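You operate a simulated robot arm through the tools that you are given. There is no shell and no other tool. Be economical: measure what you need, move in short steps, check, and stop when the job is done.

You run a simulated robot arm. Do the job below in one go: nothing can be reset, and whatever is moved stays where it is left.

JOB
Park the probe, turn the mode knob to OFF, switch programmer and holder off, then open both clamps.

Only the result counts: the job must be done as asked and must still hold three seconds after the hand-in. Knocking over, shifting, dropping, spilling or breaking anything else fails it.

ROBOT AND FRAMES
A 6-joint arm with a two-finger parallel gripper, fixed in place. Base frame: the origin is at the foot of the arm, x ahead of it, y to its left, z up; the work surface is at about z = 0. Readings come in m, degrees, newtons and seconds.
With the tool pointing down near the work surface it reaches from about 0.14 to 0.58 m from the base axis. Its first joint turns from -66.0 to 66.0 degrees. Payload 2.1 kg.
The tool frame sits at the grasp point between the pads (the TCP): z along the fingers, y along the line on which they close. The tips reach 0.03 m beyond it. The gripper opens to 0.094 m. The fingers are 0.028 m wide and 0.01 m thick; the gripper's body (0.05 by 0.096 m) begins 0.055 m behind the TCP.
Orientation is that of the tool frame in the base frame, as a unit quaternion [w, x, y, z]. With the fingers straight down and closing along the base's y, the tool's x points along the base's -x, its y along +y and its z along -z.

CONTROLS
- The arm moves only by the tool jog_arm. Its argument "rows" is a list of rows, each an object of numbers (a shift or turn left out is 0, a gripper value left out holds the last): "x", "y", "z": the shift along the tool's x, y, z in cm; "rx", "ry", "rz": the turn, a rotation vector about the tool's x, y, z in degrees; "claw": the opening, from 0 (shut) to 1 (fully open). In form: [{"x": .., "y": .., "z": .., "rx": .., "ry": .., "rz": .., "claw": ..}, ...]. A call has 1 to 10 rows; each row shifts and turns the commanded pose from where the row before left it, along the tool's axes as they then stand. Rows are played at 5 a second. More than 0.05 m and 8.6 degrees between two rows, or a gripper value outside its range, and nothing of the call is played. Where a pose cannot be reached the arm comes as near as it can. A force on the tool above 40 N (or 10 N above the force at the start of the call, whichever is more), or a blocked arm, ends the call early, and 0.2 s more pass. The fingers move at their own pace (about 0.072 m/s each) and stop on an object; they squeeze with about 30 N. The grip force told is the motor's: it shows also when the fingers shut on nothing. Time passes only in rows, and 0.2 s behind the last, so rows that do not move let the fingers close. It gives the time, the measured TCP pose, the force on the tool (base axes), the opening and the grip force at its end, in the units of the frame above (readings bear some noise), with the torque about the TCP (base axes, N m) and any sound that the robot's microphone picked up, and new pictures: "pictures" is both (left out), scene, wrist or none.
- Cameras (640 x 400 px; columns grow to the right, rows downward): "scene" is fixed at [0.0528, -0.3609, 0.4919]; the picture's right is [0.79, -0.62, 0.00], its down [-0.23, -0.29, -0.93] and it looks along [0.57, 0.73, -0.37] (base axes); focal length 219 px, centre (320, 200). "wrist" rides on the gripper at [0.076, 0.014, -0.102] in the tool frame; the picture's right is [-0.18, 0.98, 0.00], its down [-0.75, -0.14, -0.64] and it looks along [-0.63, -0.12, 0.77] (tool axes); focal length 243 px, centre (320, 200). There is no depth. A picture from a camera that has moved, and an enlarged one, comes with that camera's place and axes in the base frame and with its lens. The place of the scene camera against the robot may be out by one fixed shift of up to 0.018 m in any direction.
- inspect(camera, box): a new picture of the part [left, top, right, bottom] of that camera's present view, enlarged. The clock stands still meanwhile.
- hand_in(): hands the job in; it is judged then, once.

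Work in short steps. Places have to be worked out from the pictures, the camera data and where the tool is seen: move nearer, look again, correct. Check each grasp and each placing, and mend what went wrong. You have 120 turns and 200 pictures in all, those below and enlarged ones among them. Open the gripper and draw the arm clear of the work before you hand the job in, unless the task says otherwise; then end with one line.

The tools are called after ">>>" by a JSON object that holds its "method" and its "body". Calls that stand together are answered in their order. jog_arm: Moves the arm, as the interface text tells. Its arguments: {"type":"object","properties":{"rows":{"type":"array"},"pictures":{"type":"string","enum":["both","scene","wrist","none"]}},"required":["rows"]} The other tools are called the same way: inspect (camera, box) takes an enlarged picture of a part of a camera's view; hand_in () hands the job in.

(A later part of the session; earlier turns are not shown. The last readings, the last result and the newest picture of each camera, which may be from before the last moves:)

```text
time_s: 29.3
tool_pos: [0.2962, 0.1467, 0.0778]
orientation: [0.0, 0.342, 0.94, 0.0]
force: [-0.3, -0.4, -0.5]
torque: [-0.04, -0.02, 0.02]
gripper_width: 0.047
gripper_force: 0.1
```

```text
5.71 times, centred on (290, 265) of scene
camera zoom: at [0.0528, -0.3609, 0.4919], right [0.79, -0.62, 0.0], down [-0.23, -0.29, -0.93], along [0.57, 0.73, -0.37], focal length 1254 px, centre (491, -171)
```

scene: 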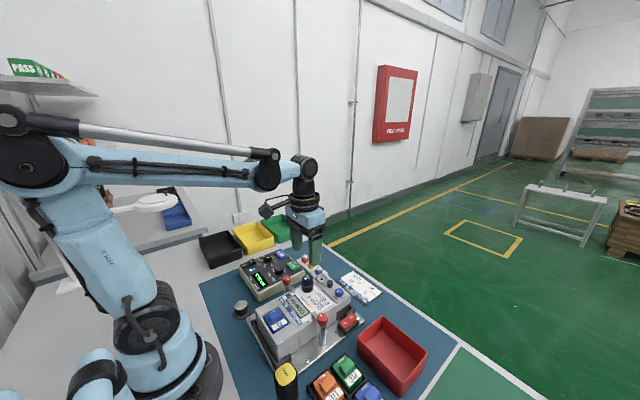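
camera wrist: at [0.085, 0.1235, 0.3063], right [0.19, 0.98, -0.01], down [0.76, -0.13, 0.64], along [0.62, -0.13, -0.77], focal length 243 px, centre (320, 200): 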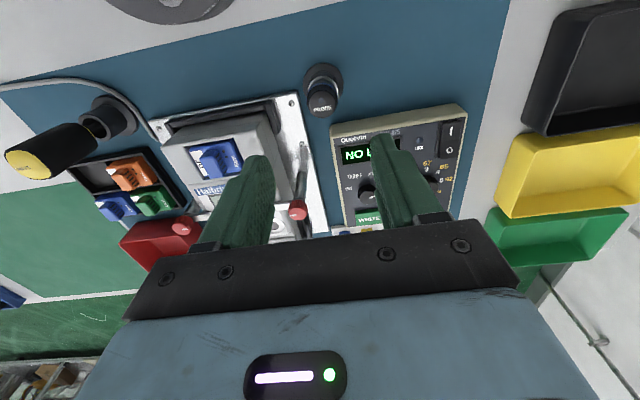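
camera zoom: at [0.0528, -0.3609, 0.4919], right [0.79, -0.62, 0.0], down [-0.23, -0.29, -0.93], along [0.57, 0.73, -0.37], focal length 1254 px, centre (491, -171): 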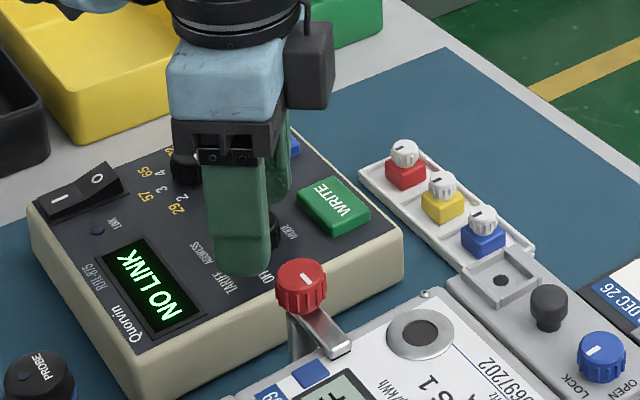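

Knob is between the pads. I lower a little more, feeling for the panel, then close.

>>> {"method": "jog_arm", "body": {"rows": [{"x": -0.1, "y": -0.1, "z": 0.4}, {"z": 0.4}, {}], "pictures": "none"}}

>>> {"method": "jog_arm", "body": {"rows": [{"claw": 0.0}, {}, {}, {}], "pictures": "wrist"}}

>>> {"method": "inspect", "body": {"camera": "scene", "box": [255, 230, 325, 300]}}

```text
time_s: 30.1
tool_pos: [0.2957, 0.1448, 0.0703]
orientation: [0.0, 0.343, 0.939, 0.0]
force: [-1.8, 0.3, 16.5]
torque: [0.33, -0.3, 0.06]
gripper_width: 0.0468
gripper_force: 0.2
```

```text
time_s: 31.1
tool_pos: [0.2952, 0.144, 0.0701]
orientation: [0.0, 0.344, 0.939, 0.0]
force: [1.6, 1.8, 25.9]
torque: [0.29, -0.08, 0.05]
gripper_width: 0.0236
gripper_force: 45.0
camera wrist: at [0.2469, 0.2049, 0.1718], right [0.77, 0.63, 0.0], down [0.49, -0.59, 0.64], along [0.41, -0.5, -0.77], focal length 243 px, centre (320, 200)
```

wrist: 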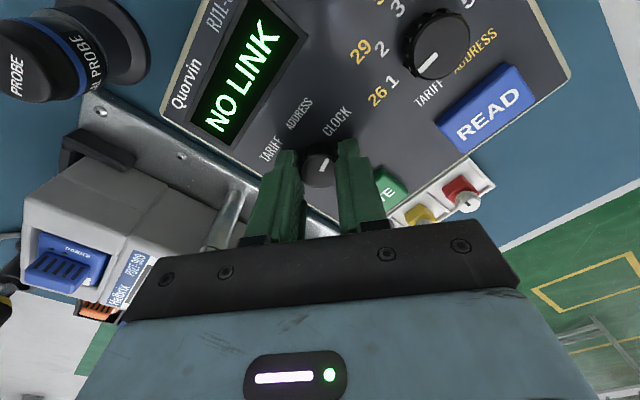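

```text
5.71 times, centred on (290, 265) of scene
camera zoom: at [0.0527, -0.3609, 0.4919], right [0.79, -0.62, 0.0], down [-0.23, -0.29, -0.93], along [0.57, 0.73, -0.37], focal length 1254 px, centre (491, -171)
```

zoom: 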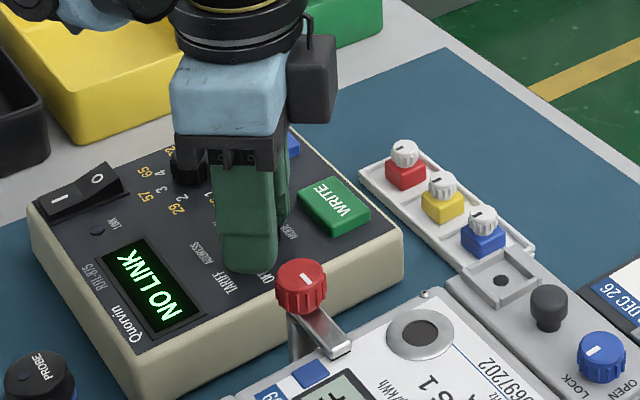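

The knob is gripped (23.6 mm) with tips pressing on the panel. I ease up 2 mm, then turn -80° (counter-clockwise seen from above).

>>> {"method": "jog_arm", "body": {"rows": [{"z": -0.2}, {"rz": -8}, {"rz": -8}, {"rz": -8}, {"rz": -8}, {"rz": -8}, {}], "pictures": "none"}}

>>> {"method": "jog_arm", "body": {"rows": [{"rz": -8}, {"rz": -8}, {"rz": -8}, {"rz": -8}, {"rz": -8}, {}], "pictures": "none"}}

>>> {"method": "inspect", "body": {"camera": "wrist", "box": [200, 60, 440, 240]}}

```text
time_s: 32.7
tool_pos: [0.2965, 0.1446, 0.0714]
orientation: [-0.001, -0.001, 1.0, -0.001]
force: [1.3, 13.6, -32.0]
torque: [0.23, 0.15, 0.03]
gripper_width: 0.0232
gripper_force: 44.8
```

```text
time_s: 34.1
tool_pos: [0.2974, 0.145, 0.0724]
orientation: [-0.001, -0.343, 0.939, 0.001]
force: [0.3, 19.2, -13.8]
torque: [-0.38, 0.77, -0.01]
gripper_width: 0.0234
gripper_force: 45.2
```

```text
2.22 times, centred on (320, 150) of wrist
camera zoom: at [0.2286, 0.1073, 0.1739], right [-0.49, 0.87, 0.0], down [0.67, 0.38, 0.64], along [0.56, 0.32, -0.77], focal length 539 px, centre (320, 311)
```

zoom: 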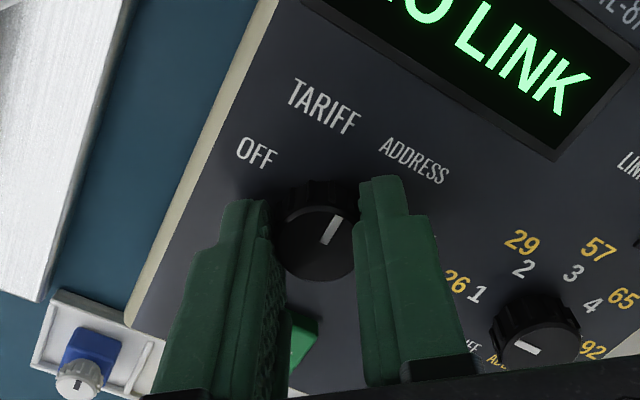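

The knob follows the fingers and points midway between ADDRESS and TARIFF. I release, rise, turn back +80° and regrip.

>>> {"method": "jog_arm", "body": {"rows": [{"claw": 0.5}, {"claw": 0.5}, {"z": -1.5}, {"z": -1.5}, {"rz": 8}, {"rz": 8}, {"rz": 8}, {"rz": 8}, {"rz": 8}], "pictures": "none"}}

>>> {"method": "jog_arm", "body": {"rows": [{"rz": 8}, {"rz": 8}, {"rz": 8}, {"rz": 8}, {"rz": 8}, {}], "pictures": "none"}}

>>> {"method": "inspect", "body": {"camera": "wrist", "box": [200, 40, 440, 220]}}

```text
time_s: 36.1
tool_pos: [0.2964, 0.1447, 0.1021]
orientation: [0.0, 0.001, 1.0, 0.001]
force: [-0.5, -0.1, -0.6]
torque: [0.02, -0.02, 0.01]
gripper_width: 0.0472
gripper_force: 0.0
```

```text
time_s: 37.5
tool_pos: [0.2974, 0.1455, 0.1021]
orientation: [-0.001, 0.343, 0.939, -0.001]
force: [-0.7, -0.4, 0.6]
torque: [-0.03, -0.04, 0.02]
gripper_width: 0.047
gripper_force: 0.1
```

```text
2.22 times, centred on (320, 130) of wrist
camera zoom: at [0.2472, 0.2054, 0.2035], right [0.77, 0.63, 0.0], down [0.49, -0.59, 0.64], along [0.41, -0.5, -0.77], focal length 539 px, centre (320, 356)
```

zoom: 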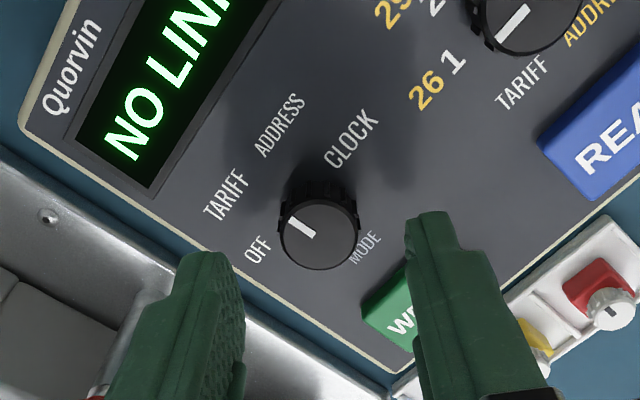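

The pointer is at 90° on the panel; OFF is ~75–80° further. I regrip (tips 2 mm higher this time) and turn another -72°.

>>> {"method": "jog_arm", "body": {"rows": [{"z": 1.5}, {"z": 1.35}, {"claw": 0.0}, {}, {}, {}], "pictures": "none"}}

>>> {"method": "jog_arm", "body": {"rows": [{"rz": -8}, {"rz": -8}, {"rz": -8}, {"rz": -8}, {"rz": -8}, {"rz": -8}, {"rz": -8}, {"rz": -8}, {"rz": -8}, {}], "pictures": "none"}}

>>> {"method": "inspect", "body": {"camera": "wrist", "box": [200, 60, 440, 240]}}

```text
time_s: 38.9
tool_pos: [0.297, 0.1447, 0.0739]
orientation: [0.0, 0.343, 0.939, 0.0]
force: [0.6, 1.3, -4.8]
torque: [0.02, 0.04, 0.02]
gripper_width: 0.0233
gripper_force: 44.9
```

```text
time_s: 41.1
tool_pos: [0.2961, 0.1448, 0.074]
orientation: [-0.001, -0.276, 0.961, 0.0]
force: [-9.5, 7.4, -28.8]
torque: [0.23, -0.05, 0.03]
gripper_width: 0.0231
gripper_force: 45.5
```

```text
2.22 times, centred on (320, 150) of wrist
camera zoom: at [0.2239, 0.1169, 0.1755], right [-0.37, 0.93, 0.0], down [0.71, 0.28, 0.64], along [0.6, 0.23, -0.77], focal length 539 px, centre (320, 311)
```

zoom: 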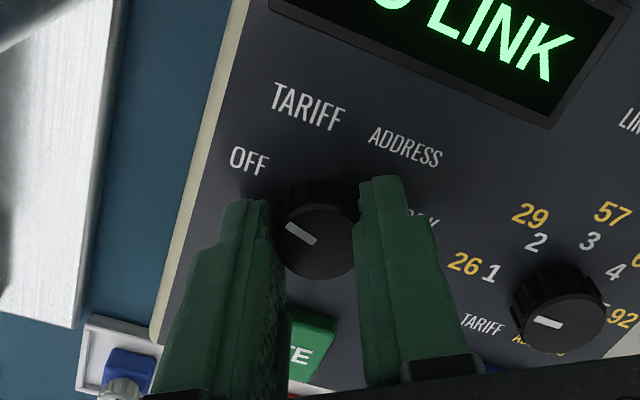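

The pointer now aims at OFF. I release, rise and check whether it rests there.

>>> {"method": "jog_arm", "body": {"rows": [{"claw": 0.5}, {"claw": 0.5}, {"z": -2}, {"z": -4}, {"rz": 8}, {"rz": 8}, {"rz": 8}, {"rz": 8}, {}], "pictures": "none"}}

>>> {"method": "inspect", "body": {"camera": "wrist", "box": [200, 20, 440, 200]}}

>>> {"method": "inspect", "body": {"camera": "scene", "box": [230, 235, 320, 305]}}

```text
time_s: 43.1
tool_pos: [0.2957, 0.1446, 0.134]
orientation: [0.0, 0.001, 1.0, 0.0]
force: [-0.2, 0.3, -0.2]
torque: [0.0, 0.03, 0.0]
gripper_width: 0.0471
gripper_force: 0.1
```

```text
2.22 times, centred on (320, 110) of wrist
camera zoom: at [0.2202, 0.1597, 0.2357], right [0.19, 0.98, 0.0], down [0.75, -0.14, 0.64], along [0.63, -0.12, -0.77], focal length 539 px, centre (320, 400)
```

zoom: 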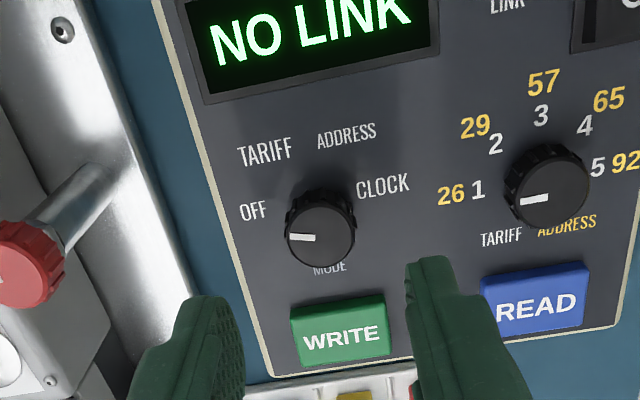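

```text
5.71 times, centred on (275, 270) of scene
camera zoom: at [0.0528, -0.3609, 0.4919], right [0.79, -0.62, 0.0], down [-0.23, -0.29, -0.93], along [0.57, 0.73, -0.37], focal length 1254 px, centre (577, -200)
```

zoom: 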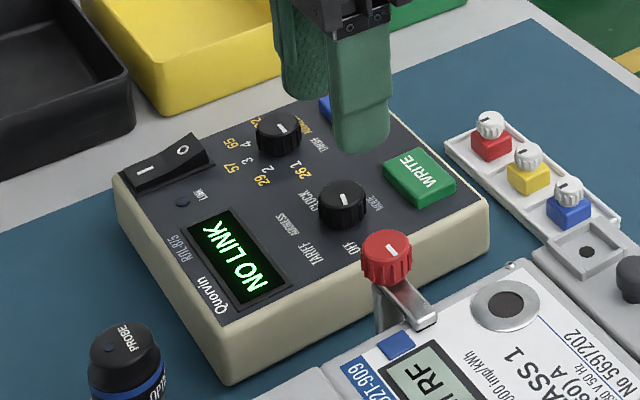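

The mode knob now mirrors its CLOCK pointing: it stands at OFF. Next the programmer's rocker (O side at about (0.24, 0.234)); I shut the fingers and go above it.

>>> {"method": "jog_arm", "body": {"rows": [{"x": 2, "y": 3, "claw": 0}, {"x": 1.6, "y": 3}, {"x": 1.6, "y": 3}, {}], "pictures": "none"}}

>>> {"method": "inspect", "body": {"camera": "wrist", "box": [220, 20, 420, 180]}}

>>> {"method": "inspect", "body": {"camera": "scene", "box": [220, 210, 300, 290]}}

```text
time_s: 44.1
tool_pos: [0.2443, 0.235, 0.1342]
orientation: [0.0, 0.001, 1.0, 0.0]
force: [0.5, -0.6, -0.9]
torque: [-0.02, -0.01, 0.0]
gripper_width: 0.0
gripper_force: 29.9
```

```text
2.50 times, centred on (320, 100) of wrist
camera zoom: at [0.1688, 0.2501, 0.2355], right [0.19, 0.98, 0.0], down [0.75, -0.14, 0.64], along [0.63, -0.12, -0.77], focal length 606 px, centre (320, 450)
```

zoom: 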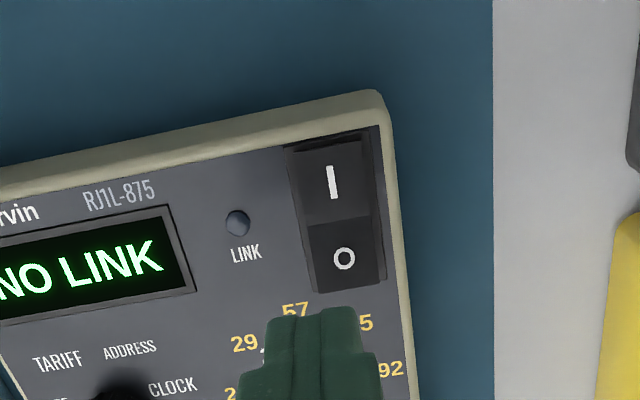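

```text
5.00 times, centred on (260, 250) of scene
camera zoom: at [0.0528, -0.3609, 0.4919], right [0.79, -0.62, 0.0], down [-0.23, -0.29, -0.93], along [0.57, 0.73, -0.37], focal length 1097 px, centre (620, -50)
```

zoom: 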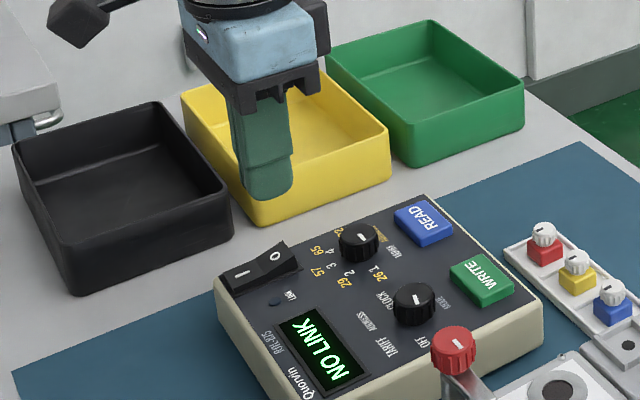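

O lies at about (0.245, 0.243). I place the closed tips on its outer half (x 0.253) and descend slowly.

>>> {"method": "jog_arm", "body": {"rows": [{"x": -0.9, "y": 0.8}, {"z": 3}, {"z": 1}, {}], "pictures": "none"}}

>>> {"method": "inspect", "body": {"camera": "wrist", "box": [240, 60, 400, 190]}}

>>> {"method": "inspect", "body": {"camera": "scene", "box": [220, 210, 300, 290]}}

```text
time_s: 45.1
tool_pos: [0.2553, 0.2419, 0.0928]
orientation: [0.0, 0.0, 1.0, 0.0]
force: [-0.2, 0.0, 0.5]
torque: [0.0, 0.0, -0.03]
gripper_width: 0.0003
gripper_force: 29.8
```

```text
3.08 times, centred on (320, 125) of wrist
camera zoom: at [0.1774, 0.2573, 0.1951], right [0.19, 0.98, 0.0], down [0.75, -0.14, 0.64], along [0.63, -0.12, -0.77], focal length 746 px, centre (320, 431)
```

zoom: 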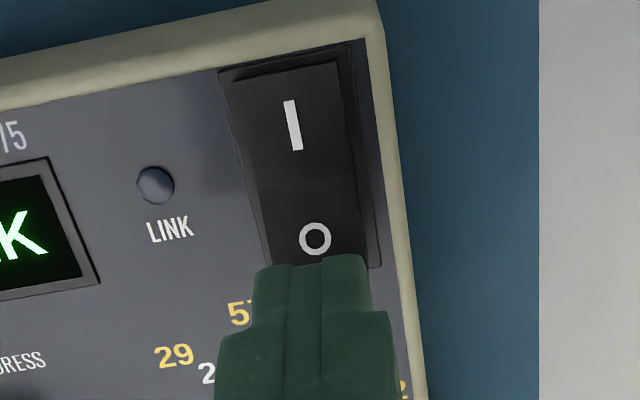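

```text
5.00 times, centred on (260, 250) of scene
camera zoom: at [0.0528, -0.3609, 0.4919], right [0.79, -0.62, 0.0], down [-0.23, -0.29, -0.93], along [0.57, 0.73, -0.37], focal length 1097 px, centre (620, -50)
```

zoom: 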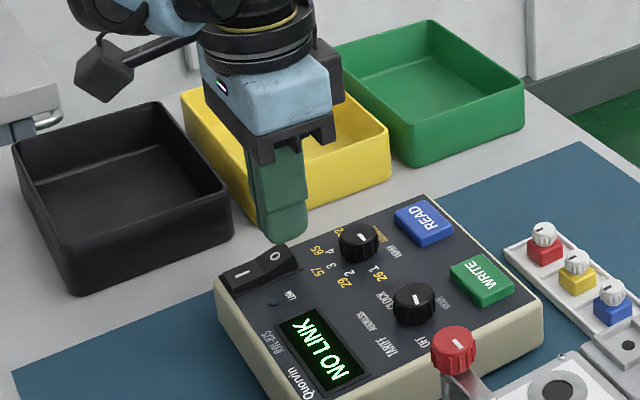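

I shift 5 mm back over the rocker's O half, then press down in small steps.

>>> {"method": "jog_arm", "body": {"rows": [{"x": 0.5, "y": 0.1}, {"z": 0.5}, {"z": 0.3}, {"z": 0.3}, {}], "pictures": "none"}}

```text
time_s: 46.3
tool_pos: [0.2479, 0.2441, 0.0829]
orientation: [0.0, 0.001, 1.0, 0.0]
force: [0.3, 0.1, 0.0]
torque: [-0.01, -0.02, -0.04]
gripper_width: 0.0
gripper_force: 30.0
```

No contact yet (tips at z 0.053); I continue.

>>> {"method": "jog_arm", "body": {"rows": [{"z": 0.2}, {"z": 0.2}, {}], "pictures": "none"}}

>>> {"method": "inspect", "body": {"camera": "scene", "box": [220, 210, 300, 290]}}

```text
time_s: 47.1
tool_pos: [0.2497, 0.2443, 0.0783]
orientation: [-0.001, 0.001, 1.0, 0.0]
force: [0.2, -0.6, 0.8]
torque: [-0.04, -0.01, 0.0]
gripper_width: 0.0001
gripper_force: 29.9
heard: click
```

```text
5.00 times, centred on (260, 250) of scene
camera zoom: at [0.0528, -0.3609, 0.4919], right [0.79, -0.62, 0.0], down [-0.23, -0.29, -0.93], along [0.57, 0.73, -0.37], focal length 1097 px, centre (620, -50)
```

zoom: 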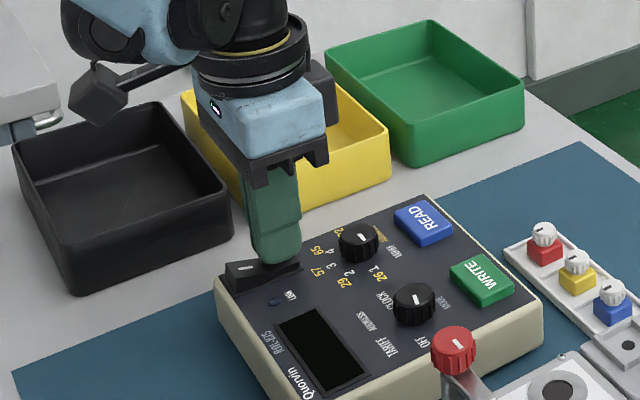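

Click and the display went dark: programmer off. I rise and travel high to above the holder's rocker, O side near (0.358, -0.105).

>>> {"method": "jog_arm", "body": {"rows": [{"z": -4}, {"z": -4.5}, {"z": -4.5}, {"x": -1.5, "y": -4.5}, {"x": -1.5, "y": -4.5}, {"x": -1.5, "y": -4.5}, {"x": -1.5, "y": -4.5}, {"x": -1.5, "y": -4.5}, {"x": -1.5, "y": -4.5}], "pictures": "none"}}

>>> {"method": "jog_arm", "body": {"rows": [{"x": -1.5, "y": -4.5}, {"x": -0.5, "y": -3.4}, {}], "pictures": "both"}}

>>> {"method": "inspect", "body": {"camera": "wrist", "box": [220, 0, 420, 160]}}

```text
time_s: 49.1
tool_pos: [0.3389, -0.0251, 0.2094]
orientation: [-0.001, 0.0, 1.0, 0.0]
force: [-0.7, -0.4, 0.7]
torque: [-0.01, -0.01, 0.0]
gripper_width: 0.0
gripper_force: 30.1
```

```text
time_s: 49.9
tool_pos: [0.3589, -0.1058, 0.2091]
orientation: [0.001, 0.0, 1.0, 0.0]
force: [-0.7, 0.7, 0.4]
torque: [0.03, -0.01, -0.01]
gripper_width: 0.0001
gripper_force: 30.8
camera wrist: at [0.2827, -0.091, 0.3108], right [0.19, 0.98, 0.0], down [0.75, -0.14, 0.64], along [0.63, -0.12, -0.77], focal length 243 px, centre (320, 200)
```

scene: 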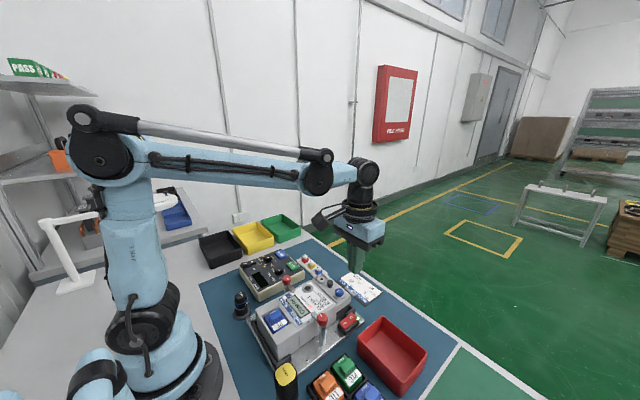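
wrist: 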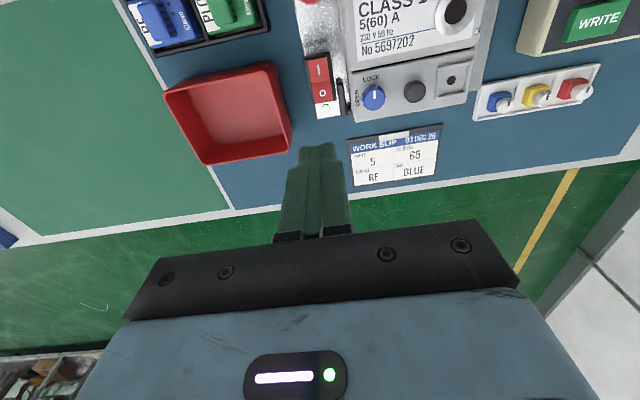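

```text
2.50 times, centred on (320, 80) of wrist
camera zoom: at [0.2827, -0.091, 0.3108], right [0.19, 0.98, 0.0], down [0.75, -0.14, 0.64], along [0.63, -0.12, -0.77], focal length 606 px, centre (320, 500)
```

zoom: 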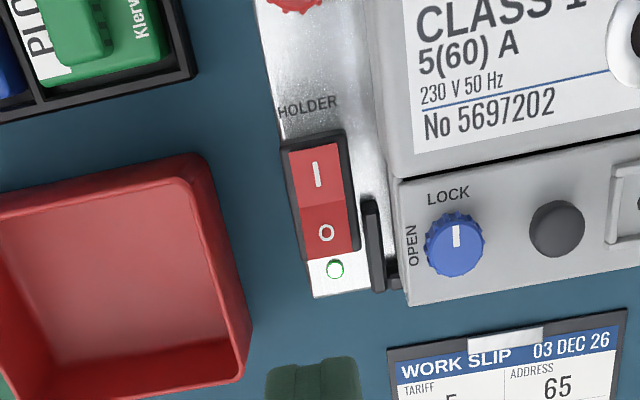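

O is at about (0.361, -0.104). I descend to tips at z ≈ 0.06 and look at the clearance to the black clip beside it.

>>> {"method": "jog_arm", "body": {"rows": [{"x": -0.5, "y": 0.1, "z": 4}, {"z": 4}, {"z": 3.9}, {}], "pictures": "none"}}

>>> {"method": "inspect", "body": {"camera": "wrist", "box": [220, 40, 420, 200]}}

>>> {"method": "inspect", "body": {"camera": "scene", "box": [300, 270, 390, 360]}}

```text
time_s: 50.9
tool_pos: [0.3635, -0.1033, 0.0889]
orientation: [0.001, 0.001, 1.0, 0.001]
force: [0.5, -0.8, 0.1]
torque: [0.01, 0.01, 0.02]
gripper_width: 0.0
gripper_force: 29.7
```

```text
2.50 times, centred on (320, 120) of wrist
camera zoom: at [0.2878, -0.0891, 0.1909], right [0.19, 0.98, 0.0], down [0.75, -0.14, 0.64], along [0.63, -0.12, -0.77], focal length 606 px, centre (320, 400)
```

zoom: 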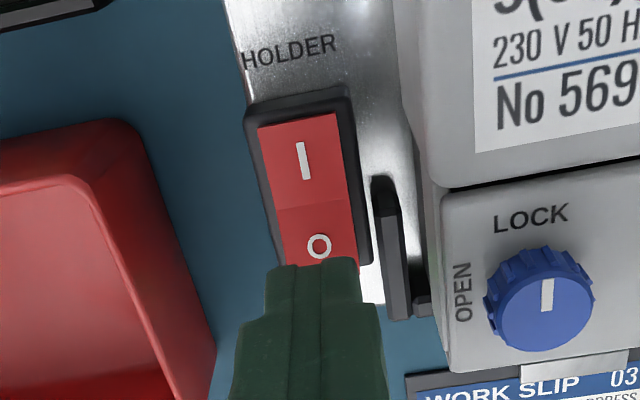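

```text
4.44 times, centred on (345, 315) of scene
camera zoom: at [0.0527, -0.3609, 0.4919], right [0.79, -0.62, 0.0], down [-0.23, -0.29, -0.93], along [0.57, 0.73, -0.37], focal length 975 px, centre (209, -311)
```

zoom: 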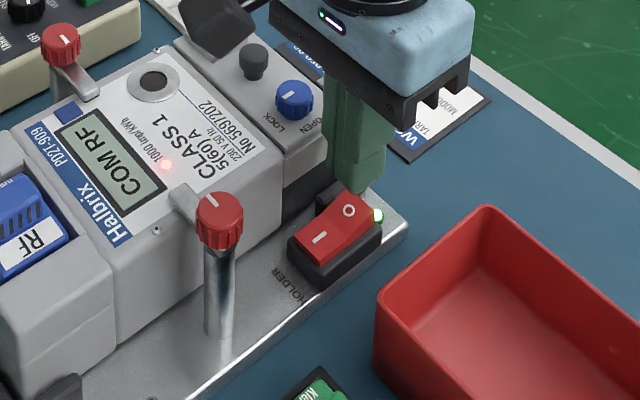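

Alignment is good. I press down in steps listening for the click.

>>> {"method": "jog_arm", "body": {"rows": [{"z": 0.5}, {"z": 0.4}, {"z": 0.3}, {"z": 0.2}, {}], "pictures": "none"}}

```text
time_s: 52.1
tool_pos: [0.3642, -0.1045, 0.0763]
orientation: [0.0, 0.001, 1.0, 0.0]
force: [-0.3, 0.5, 0.6]
torque: [0.01, -0.03, -0.01]
gripper_width: 0.0
gripper_force: 29.8
```

Still free; onward.

>>> {"method": "jog_arm", "body": {"rows": [{"z": 0.2}, {"z": 0.2}, {"z": 0.2}, {}], "pictures": "none"}}

```text
time_s: 53.1
tool_pos: [0.3617, -0.1044, 0.0692]
orientation: [-0.001, 0.001, 1.0, 0.0]
force: [0.9, 0.3, 0.6]
torque: [-0.02, -0.01, -0.01]
gripper_width: 0.0002
gripper_force: 29.9
```

>>> {"method": "jog_arm", "body": {"rows": [{"z": 0.2}, {"z": 0.2}, {}], "pictures": "none"}}

>>> {"method": "inspect", "body": {"camera": "scene", "box": [300, 270, 390, 360]}}

```text
time_s: 53.9
tool_pos: [0.3621, -0.105, 0.0658]
orientation: [-0.001, 0.002, 1.0, 0.0]
force: [0.4, 0.1, -0.2]
torque: [0.02, -0.05, -0.04]
gripper_width: 0.0
gripper_force: 30.0
```

```text
4.44 times, centred on (345, 315) of scene
camera zoom: at [0.0527, -0.3609, 0.4919], right [0.79, -0.62, 0.0], down [-0.23, -0.29, -0.93], along [0.57, 0.73, -0.37], focal length 975 px, centre (209, -311)
```

zoom: 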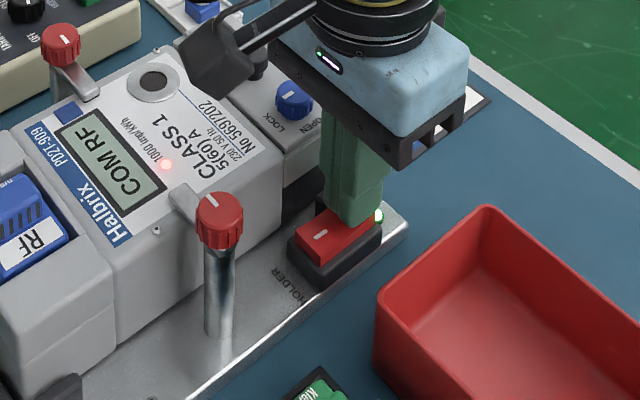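

The rocker is tilting; a little further for the click.

>>> {"method": "jog_arm", "body": {"rows": [{"z": 0.15}, {"z": 0.15}, {}], "pictures": "none"}}

>>> {"method": "inspect", "body": {"camera": "scene", "box": [300, 270, 390, 360]}}

```text
time_s: 54.7
tool_pos: [0.363, -0.1047, 0.0632]
orientation: [0.0, 0.001, 1.0, -0.001]
force: [-2.2, -1.0, 17.5]
torque: [-0.02, 0.33, 0.03]
gripper_width: 0.0
gripper_force: 29.9
heard: click
```

```text
4.44 times, centred on (345, 315) of scene
camera zoom: at [0.0527, -0.3609, 0.4919], right [0.79, -0.62, 0.0], down [-0.23, -0.29, -0.93], along [0.57, 0.73, -0.37], focal length 975 px, centre (209, -311)
```

zoom: 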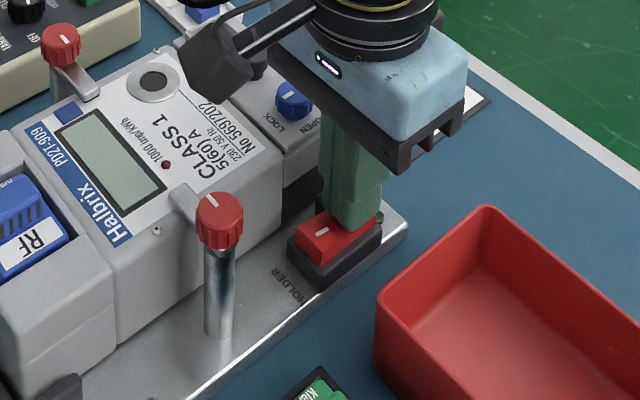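

Click, meter display and green LED dark: holder off. Next the left clamp, knob near (0.275, -0.096, 0.09); I rise and move above it to look.

>>> {"method": "jog_arm", "body": {"rows": [{"z": -4}, {"z": -4.5}, {"x": 4, "claw": 0.55}, {"x": 4.7, "y": 0.8}, {}], "pictures": "none"}}

>>> {"method": "inspect", "body": {"camera": "wrist", "box": [220, 20, 420, 180]}}

>>> {"method": "inspect", "body": {"camera": "scene", "box": [280, 250, 370, 340]}}

```text
time_s: 55.9
tool_pos: [0.2766, -0.0956, 0.1492]
orientation: [0.0, 0.0, 1.0, -0.001]
force: [0.6, 1.1, -0.3]
torque: [0.03, 0.01, 0.03]
gripper_width: 0.0516
gripper_force: 0.0
```

```text
2.50 times, centred on (320, 100) of wrist
camera zoom: at [0.1996, -0.0812, 0.2506], right [0.19, 0.98, 0.0], down [0.75, -0.14, 0.64], along [0.63, -0.12, -0.77], focal length 606 px, centre (320, 450)
```

zoom: 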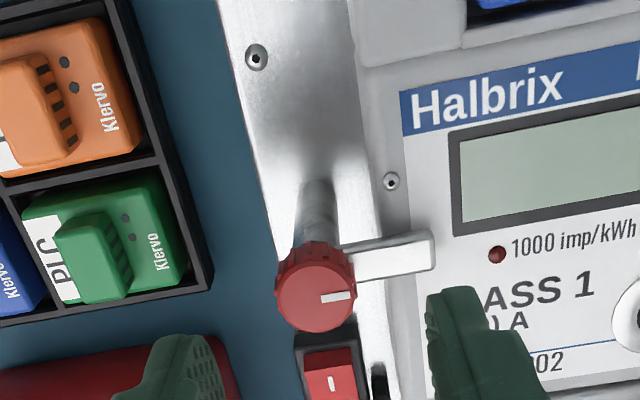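

```text
4.44 times, centred on (325, 295) of scene
camera zoom: at [0.0527, -0.3609, 0.4919], right [0.79, -0.62, 0.0], down [-0.23, -0.29, -0.93], along [0.57, 0.73, -0.37], focal length 975 px, centre (298, -222)
```

zoom: 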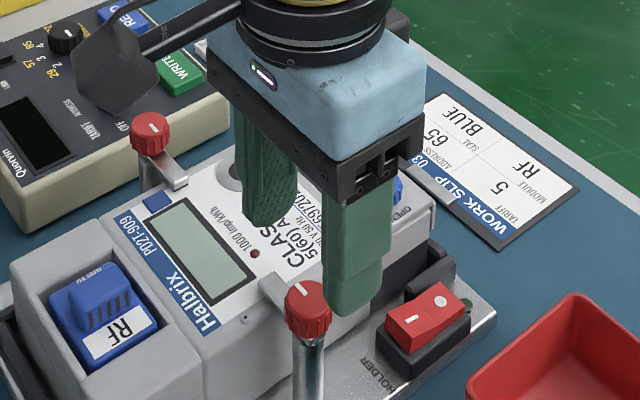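

Knob centre is (0.275, -0.097), top z ≈ 0.09, its arm pointing to the meter. I turn the gripper +60° so the fingers straddle beside the arm and go partway down.

>>> {"method": "jog_arm", "body": {"rows": [{"x": 0.15, "y": -0.15}, {"rz": 7.5}, {"rz": 7.5}, {"rz": 7.5}, {"rz": 7.5}, {"rz": 7.5}, {"rz": 7.5}, {"rz": 7.5}, {"rz": 7.5}, {"z": 1.8}], "pictures": "none"}}

>>> {"method": "inspect", "body": {"camera": "wrist", "box": [220, 60, 420, 220]}}

>>> {"method": "inspect", "body": {"camera": "scene", "box": [280, 250, 370, 340]}}

```text
time_s: 58.1
tool_pos: [0.2741, -0.0968, 0.1297]
orientation: [-0.001, 0.502, 0.865, 0.0]
force: [-0.1, -0.1, -1.4]
torque: [-0.04, -0.04, -0.02]
gripper_width: 0.052
gripper_force: 0.1
```

```text
2.50 times, centred on (320, 140) of wrist
camera zoom: at [0.2489, -0.0243, 0.2316], right [0.94, 0.33, 0.0], down [0.25, -0.72, 0.64], along [0.21, -0.61, -0.77], focal length 606 px, centre (320, 350)
```

zoom: 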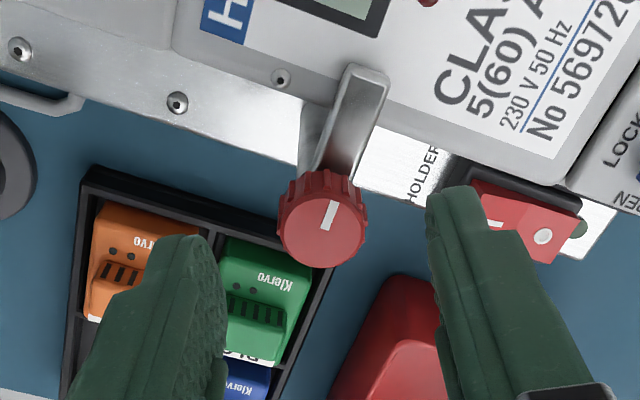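

```text
4.44 times, centred on (325, 295) of scene
camera zoom: at [0.0528, -0.3609, 0.4919], right [0.79, -0.62, 0.0], down [-0.23, -0.29, -0.93], along [0.57, 0.73, -0.37], focal length 975 px, centre (298, -222)
```

zoom: 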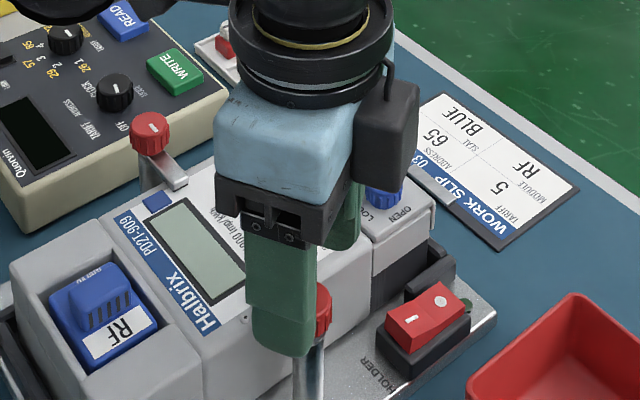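

Well centred; arm clear of the fingers. I lower to TCP z 0.106 and grip.

>>> {"method": "jog_arm", "body": {"rows": [{"y": 0.05, "z": 1.2}, {"z": 1.1}, {}, {"claw": 0}, {}, {}, {}], "pictures": "none"}}

>>> {"method": "inspect", "body": {"camera": "wrist", "box": [220, 60, 420, 220]}}

```text
time_s: 59.7
tool_pos: [0.2771, -0.0987, 0.1074]
orientation: [0.002, 0.501, 0.866, 0.002]
force: [25.4, 6.9, -7.4]
torque: [0.79, -0.68, -0.94]
gripper_width: 0.0244
gripper_force: 45.5
```

```text
2.50 times, centred on (320, 140) of wrist
camera zoom: at [0.2501, -0.0241, 0.2086], right [0.94, 0.33, 0.01], down [0.25, -0.72, 0.64], along [0.22, -0.61, -0.77], focal length 606 px, centre (320, 350)
```

zoom: 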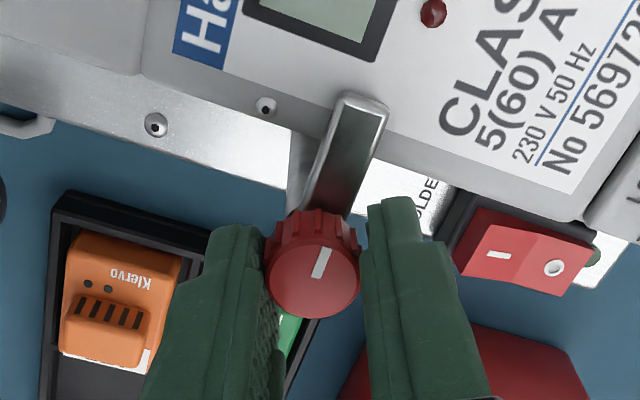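

Gripped, with a 25 N side load as the knob sits slightly further along the closing line. I relieve that by shifting 2 mm, then turn a first -16° to see.

>>> {"method": "jog_arm", "body": {"rows": [{"y": 0.2}, {}], "pictures": "none"}}

>>> {"method": "jog_arm", "body": {"rows": [{"rz": -8}, {"rz": -8}, {"rz": -8}, {}], "pictures": "none"}}

>>> {"method": "inspect", "body": {"camera": "wrist", "box": [220, 60, 420, 220]}}

```text
time_s: 60.3
tool_pos: [0.2773, -0.097, 0.1075]
orientation: [0.001, 0.502, 0.865, -0.002]
force: [12.1, -3.7, 1.1]
torque: [0.75, -0.76, -1.06]
gripper_width: 0.0245
gripper_force: 45.0
```

```text
time_s: 61.0
tool_pos: [0.2815, -0.0995, 0.1058]
orientation: [0.01, 0.369, 0.929, -0.002]
force: [3.3, -7.0, -1.4]
torque: [-0.14, -0.56, -0.81]
gripper_width: 0.0264
gripper_force: 45.2
stopped in row 3: the force on the tool passed its limit at 47 N (the readings are from after the stop); the commanded pose is now the measured one
```

```text
2.50 times, centred on (320, 140) of wrist
camera zoom: at [0.2336, -0.0357, 0.2075], right [0.81, 0.59, 0.01], down [0.44, -0.61, 0.66], along [0.39, -0.53, -0.76], focal length 606 px, centre (320, 350)
```

zoom: 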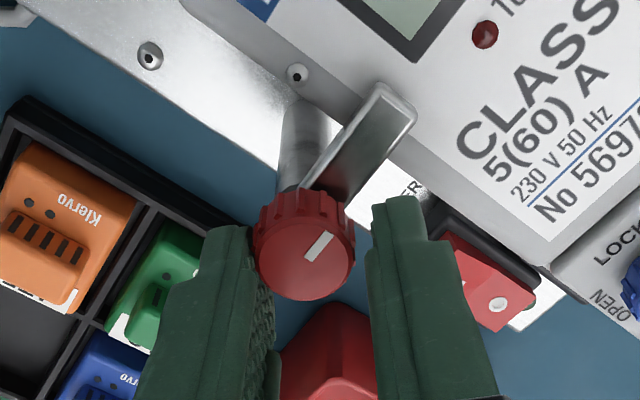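

The fingers slipped and the arm did not move that way: that sense is blocked. I release, rise, swing to -60° and will try the other sense.

>>> {"method": "jog_arm", "body": {"rows": [{"claw": 0.55}, {"claw": 0.55}, {"rx": 0.2, "ry": 1.15, "z": -1.5}, {"z": -1.5}, {"rz": -8.5}, {"rz": -8.5}, {"rz": -8.5}, {"rz": -8.5}, {"rz": -8.5}], "pictures": "none"}}

>>> {"method": "jog_arm", "body": {"rows": [{"rz": -8.5}, {"rz": -8.5}, {"rz": -8.5}, {"rz": -8.5}, {"rz": -8.5}, {"rz": -8.5}, {"rz": -8.5}, {}], "pictures": "none"}}

>>> {"method": "inspect", "body": {"camera": "wrist", "box": [220, 60, 420, 220]}}

>>> {"method": "inspect", "body": {"camera": "scene", "box": [270, 240, 370, 340]}}

```text
time_s: 63.0
tool_pos: [0.2812, -0.0989, 0.1367]
orientation: [-0.001, 0.004, 1.0, 0.002]
force: [-0.7, 0.1, -0.9]
torque: [-0.02, 0.02, -0.01]
gripper_width: 0.0519
gripper_force: 0.1
```

```text
time_s: 64.8
tool_pos: [0.2811, -0.0986, 0.1372]
orientation: [0.0, -0.492, 0.871, 0.002]
force: [0.1, 0.0, -0.1]
torque: [-0.01, 0.01, -0.02]
gripper_width: 0.0517
gripper_force: 0.0
```

```text
2.50 times, centred on (320, 140) of wrist
camera zoom: at [0.229, -0.1565, 0.2391], right [-0.75, 0.66, 0.0], down [0.51, 0.57, 0.64], along [0.42, 0.48, -0.77], focal length 606 px, centre (320, 350)
```

zoom: 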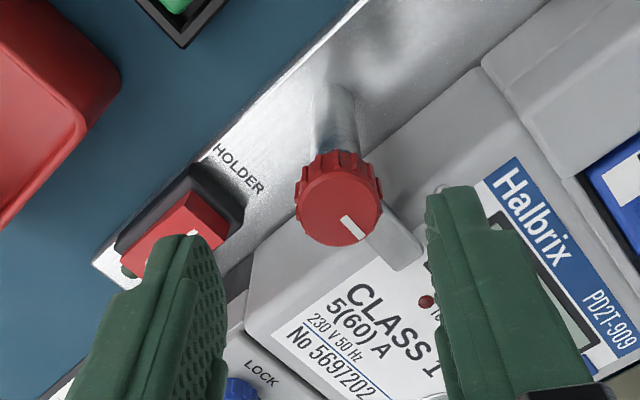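

```text
4.00 times, centred on (320, 290) of scene
camera zoom: at [0.0528, -0.3609, 0.4919], right [0.79, -0.62, 0.0], down [-0.23, -0.29, -0.93], along [0.57, 0.73, -0.37], focal length 878 px, centre (320, -160)
```

zoom: 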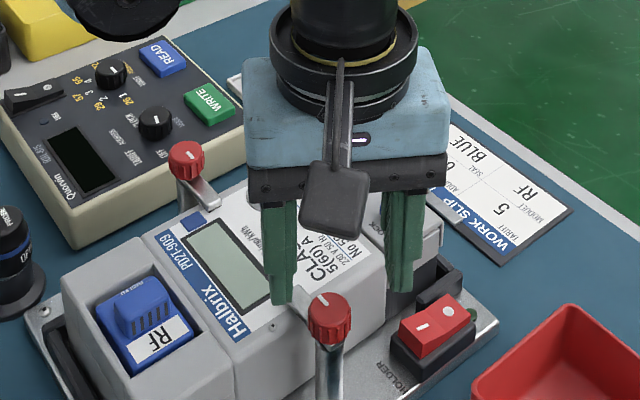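

The knob is still at (0.274, -0.097). I go on to -90° so the fingers clear the arm entirely, re-centre, and check.

>>> {"method": "jog_arm", "body": {"rows": [{"x": 0.23, "y": 0.64}, {"rz": -8}, {"rz": -8}, {"rz": -8}, {"rz": -7}, {"z": 0.7}, {}], "pictures": "none"}}

>>> {"method": "inspect", "body": {"camera": "wrist", "box": [220, 60, 420, 220]}}

```text
time_s: 66.4
tool_pos: [0.2748, -0.0975, 0.1296]
orientation: [0.001, -0.707, 0.708, 0.002]
force: [1.1, -0.5, 0.1]
torque: [-0.01, 0.01, 0.03]
gripper_width: 0.0517
gripper_force: 0.1
```

```text
2.50 times, centred on (320, 140) of wrist
camera zoom: at [0.2596, -0.1735, 0.2315], right [-0.98, 0.19, 0.0], down [0.14, 0.75, 0.64], along [0.12, 0.63, -0.76], focal length 606 px, centre (320, 350)
```

zoom: 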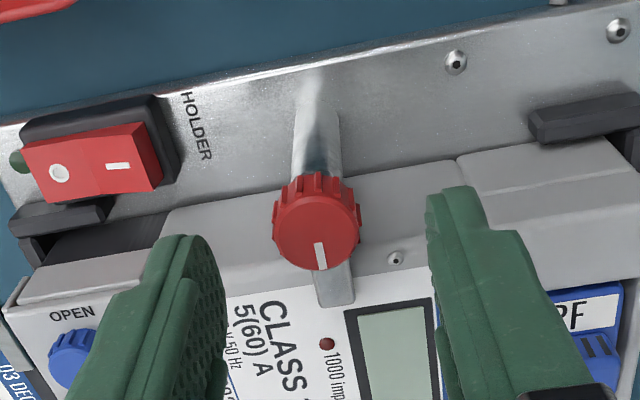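

Fingers now straddle the knob clear of the arm. I lower and grip, then read the forces.

>>> {"method": "jog_arm", "body": {"rows": [{"z": 1.2}, {"z": 1.1}, {}, {"claw": 0}, {}, {}, {}], "pictures": "none"}}

>>> {"method": "inspect", "body": {"camera": "wrist", "box": [220, 60, 420, 220]}}

```text
time_s: 68.0
tool_pos: [0.2758, -0.0976, 0.1068]
orientation: [0.001, -0.706, 0.708, 0.001]
force: [20.3, -2.1, -15.7]
torque: [0.46, -0.26, 0.0]
gripper_width: 0.0216
gripper_force: 45.2
```

```text
2.50 times, centred on (320, 140) of wrist
camera zoom: at [0.2599, -0.1737, 0.2085], right [-0.98, 0.19, 0.0], down [0.14, 0.75, 0.64], along [0.12, 0.63, -0.76], focal length 606 px, centre (320, 350)
```

zoom: 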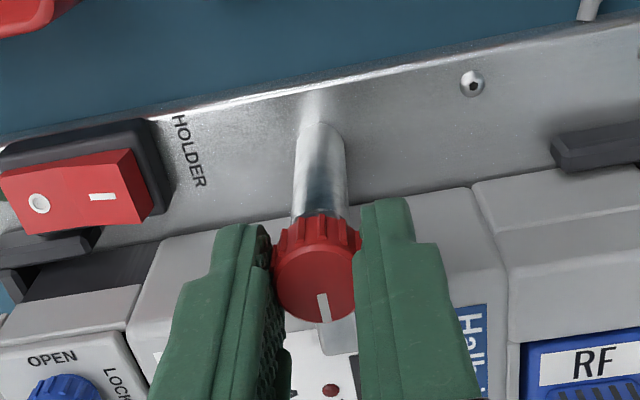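

A clean grip (21.6 mm, no twist). I ease the side load and turn +16° (clockwise from above).

>>> {"method": "jog_arm", "body": {"rows": [{"y": -0.15}, {"rz": 8}, {"rz": 8}, {}], "pictures": "none"}}

>>> {"method": "inspect", "body": {"camera": "wrist", "box": [220, 60, 420, 220]}}

```text
time_s: 69.0
tool_pos: [0.2755, -0.0973, 0.1066]
orientation: [0.0, -0.599, 0.801, 0.002]
force: [-0.8, -6.0, -14.7]
torque: [0.87, -0.47, 0.03]
gripper_width: 0.0219
gripper_force: 44.4
```

```text
2.50 times, centred on (320, 140) of wrist
camera zoom: at [0.24, -0.1666, 0.2089], right [-0.89, 0.45, 0.01], down [0.35, 0.68, 0.64], along [0.29, 0.57, -0.77], focal length 606 px, centre (320, 350)
```

zoom: 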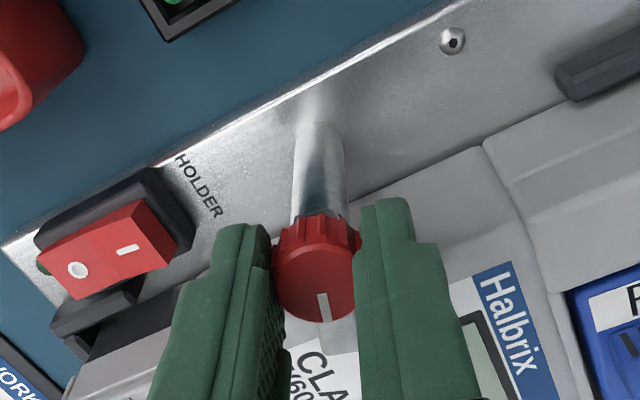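

The knob turns freely with the fingers this way. I continue to about 90° in total.

>>> {"method": "jog_arm", "body": {"rows": [{"rz": 8}, {"rz": 8}, {"rz": 8}, {"rz": 8}, {}], "pictures": "none"}}

>>> {"method": "jog_arm", "body": {"rows": [{"rz": 8}, {"rz": 8}, {"rz": 8}, {"rz": 8}, {"rz": 8}, {}], "pictures": "none"}}

>>> {"method": "inspect", "body": {"camera": "wrist", "box": [220, 60, 420, 220]}}

>>> {"method": "inspect", "body": {"camera": "scene", "box": [270, 240, 370, 340]}}

```text
time_s: 70.2
tool_pos: [0.2746, -0.0972, 0.1065]
orientation: [-0.002, -0.356, 0.935, 0.002]
force: [-15.9, -3.9, 5.9]
torque: [-0.01, -0.04, -0.03]
gripper_width: 0.0218
gripper_force: 44.6
```

```text
time_s: 71.6
tool_pos: [0.2747, -0.0969, 0.108]
orientation: [-0.002, -0.015, 1.0, 0.002]
force: [-17.8, -1.7, -11.8]
torque: [-0.26, 0.04, -0.01]
gripper_width: 0.0216
gripper_force: 44.7
```

```text
2.50 times, centred on (320, 140) of wrist
camera zoom: at [0.1984, -0.0853, 0.2093], right [0.15, 0.99, 0.0], down [0.76, -0.12, 0.64], along [0.63, -0.1, -0.77], focal length 606 px, centre (320, 350)
```

zoom: 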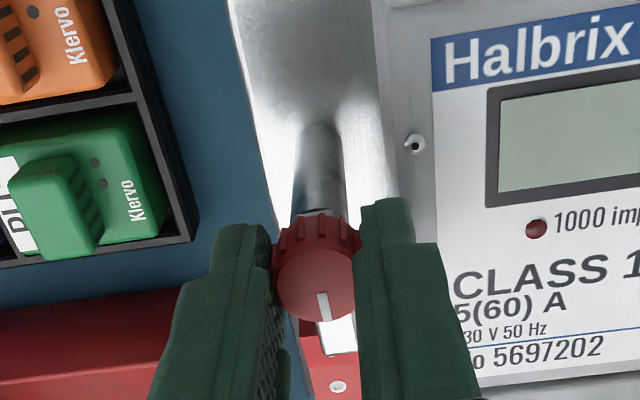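

```text
4.00 times, centred on (320, 290) of scene
camera zoom: at [0.0528, -0.3609, 0.4919], right [0.79, -0.62, 0.0], down [-0.23, -0.29, -0.93], along [0.57, 0.73, -0.37], focal length 878 px, centre (320, -160)
```

zoom: 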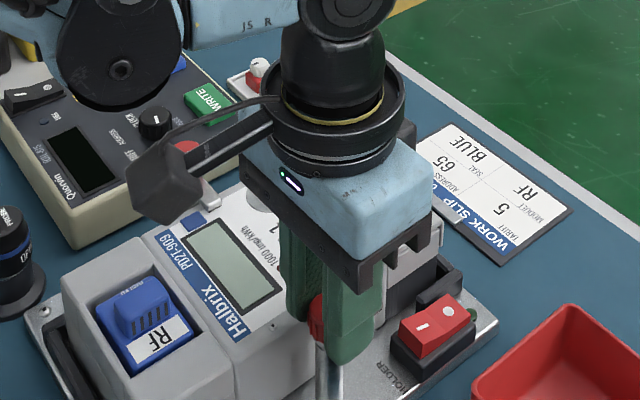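

The arm now points along +x, off the meter. I turn a further 10° for margin, watching torque, then release.

>>> {"method": "jog_arm", "body": {"rows": [{"rz": 5}, {"rz": 5}, {}], "pictures": "none"}}

>>> {"method": "jog_arm", "body": {"rows": [{"claw": 0.55}, {"claw": 0.55}, {}, {"z": -2}, {"z": -4}, {"z": -4}, {}], "pictures": "none"}}

>>> {"method": "inspect", "body": {"camera": "wrist", "box": [180, 0, 460, 200]}}

>>> {"method": "inspect", "body": {"camera": "scene", "box": [230, 230, 370, 350]}}

```text
time_s: 72.4
tool_pos: [0.2754, -0.0976, 0.1091]
orientation: [0.0, 0.072, 0.997, 0.002]
force: [0.1, -3.0, -6.5]
torque: [-0.06, 0.56, -0.03]
gripper_width: 0.0214
gripper_force: 44.8
```

```text
time_s: 74.0
tool_pos: [0.2752, -0.0973, 0.208]
orientation: [-0.001, 0.072, 0.997, 0.003]
force: [0.0, 0.0, -0.3]
torque: [-0.03, -0.02, 0.01]
gripper_width: 0.0517
gripper_force: 0.1
```

```text
2.00 times, centred on (320, 100) of wrist
camera zoom: at [0.2015, -0.0727, 0.3098], right [0.32, 0.95, 0.0], down [0.73, -0.25, 0.64], along [0.61, -0.2, -0.77], focal length 485 px, centre (320, 400)
```

zoom: 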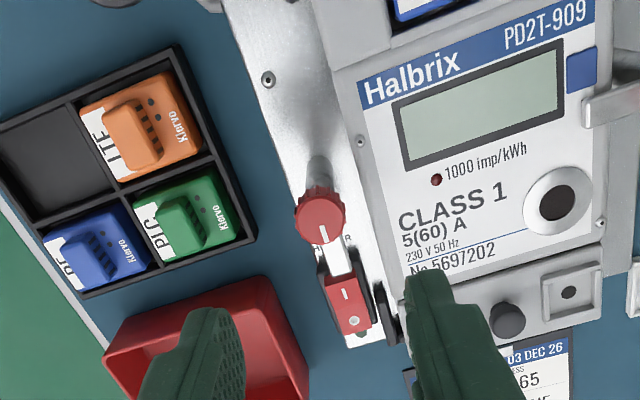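

```text
3.33 times, centred on (300, 290) of scene
camera zoom: at [0.0528, -0.3609, 0.4919], right [0.79, -0.62, 0.0], down [-0.23, -0.29, -0.93], along [0.57, 0.73, -0.37], focal length 731 px, centre (387, -100)
```

zoom: 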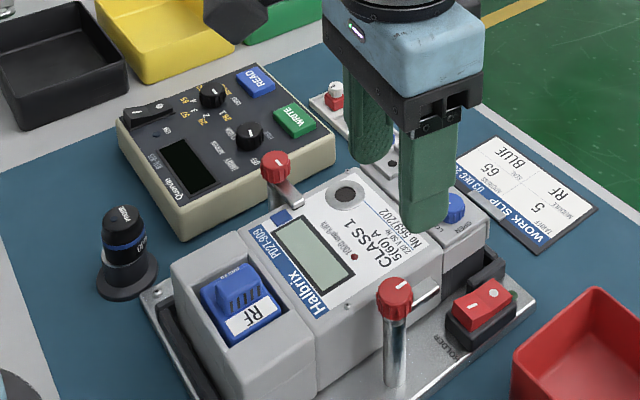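

The left clamp is open. The right clamp knob is near (0.2755, 0.057), the mirror case; I go above it with the gripper turned to +90°.

>>> {"method": "jog_arm", "body": {"rows": [{"x": 0.555, "y": 3.81}, {"x": 0.555, "y": 3.81}, {"x": 0.555, "y": 3.81}, {"x": 0.555, "y": 3.81}, {"rz": 8.2}, {"rz": 8.2}, {"rz": 8.2}, {"rz": 8.2}, {"rz": 8.2}], "pictures": "none"}}

>>> {"method": "jog_arm", "body": {"rows": [{"rz": 8.2}, {"rz": 8.2}, {"rz": 8.2}, {"rz": 8.2}, {"rz": 8.2}, {"z": 4}, {"z": 3.5}, {}], "pictures": "none"}}

>>> {"method": "inspect", "body": {"camera": "wrist", "box": [220, 60, 420, 220]}}

>>> {"method": "inspect", "body": {"camera": "scene", "box": [230, 220, 350, 330]}}

```text
time_s: 76.0
tool_pos: [0.2747, 0.0578, 0.2073]
orientation: [-0.002, 0.417, 0.909, 0.0]
force: [-0.3, -0.3, 0.2]
torque: [-0.04, 0.01, -0.01]
gripper_width: 0.0519
gripper_force: 0.2
```

```text
time_s: 77.8
tool_pos: [0.2751, 0.057, 0.1331]
orientation: [-0.002, 0.709, 0.706, 0.002]
force: [0.2, -0.1, 0.0]
torque: [-0.01, 0.01, -0.02]
gripper_width: 0.0518
gripper_force: 0.1
```

```text
2.50 times, centred on (320, 140) of wrist
camera zoom: at [0.2897, 0.1337, 0.2355], right [0.98, -0.19, 0.0], down [-0.14, -0.76, 0.64], along [-0.12, -0.63, -0.77], focal length 606 px, centre (320, 350)
```

zoom: 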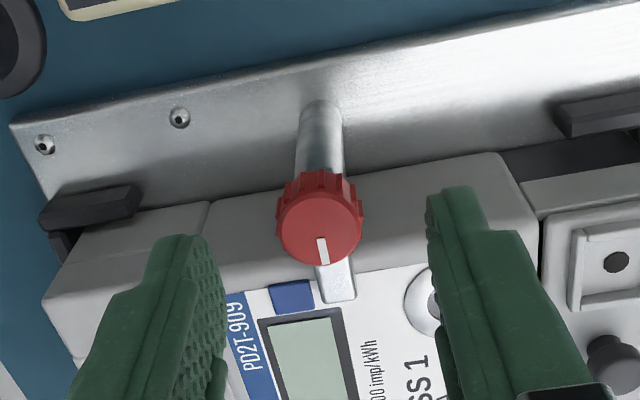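

```text
3.64 times, centred on (290, 275) of scene
camera zoom: at [0.0527, -0.3609, 0.4919], right [0.79, -0.62, 0.0], down [-0.23, -0.29, -0.93], along [0.57, 0.73, -0.37], focal length 798 px, centre (429, -73)
```

zoom: 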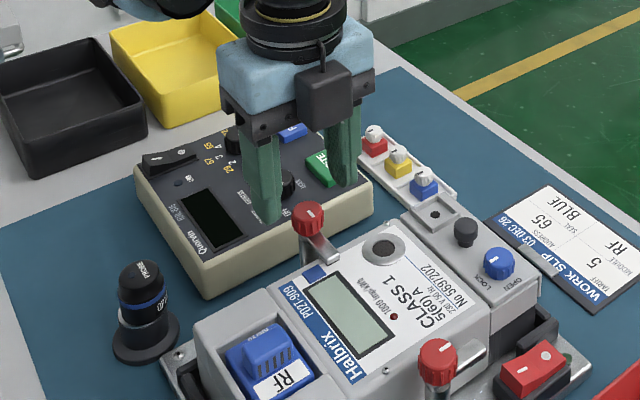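

Perfectly centred. I lower to z 0.107 and grip.

>>> {"method": "jog_arm", "body": {"rows": [{"z": 1.4}, {"z": 1.2}, {}, {"claw": 0}, {}, {}, {}], "pictures": "none"}}

>>> {"method": "jog_arm", "body": {"rows": [{"rz": -8}, {"rz": -8}, {}], "pictures": "none"}}

>>> {"method": "inspect", "body": {"camera": "wrist", "box": [220, 60, 420, 220]}}

```text
time_s: 79.4
tool_pos: [0.274, 0.0573, 0.1076]
orientation: [-0.002, 0.708, 0.706, 0.001]
force: [0.4, 0.6, -12.4]
torque: [-0.11, -0.1, 0.02]
gripper_width: 0.0216
gripper_force: 45.1
```

```text
time_s: 80.2
tool_pos: [0.2741, 0.0571, 0.1065]
orientation: [-0.003, 0.601, 0.799, 0.001]
force: [-3.1, 6.3, 8.7]
torque: [-1.05, -0.29, 0.02]
gripper_width: 0.0215
gripper_force: 45.0
```

```text
2.50 times, centred on (320, 140) of wrist
camera zoom: at [0.2676, 0.1343, 0.2093], right [1.0, 0.09, 0.0], down [0.07, -0.77, 0.64], along [0.06, -0.64, -0.77], focal length 606 px, centre (320, 350)
```

zoom: 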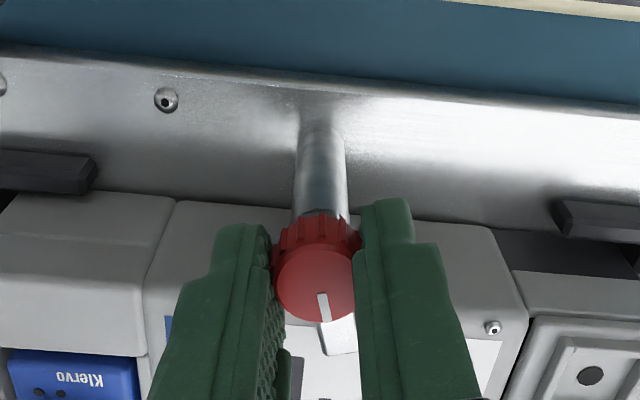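

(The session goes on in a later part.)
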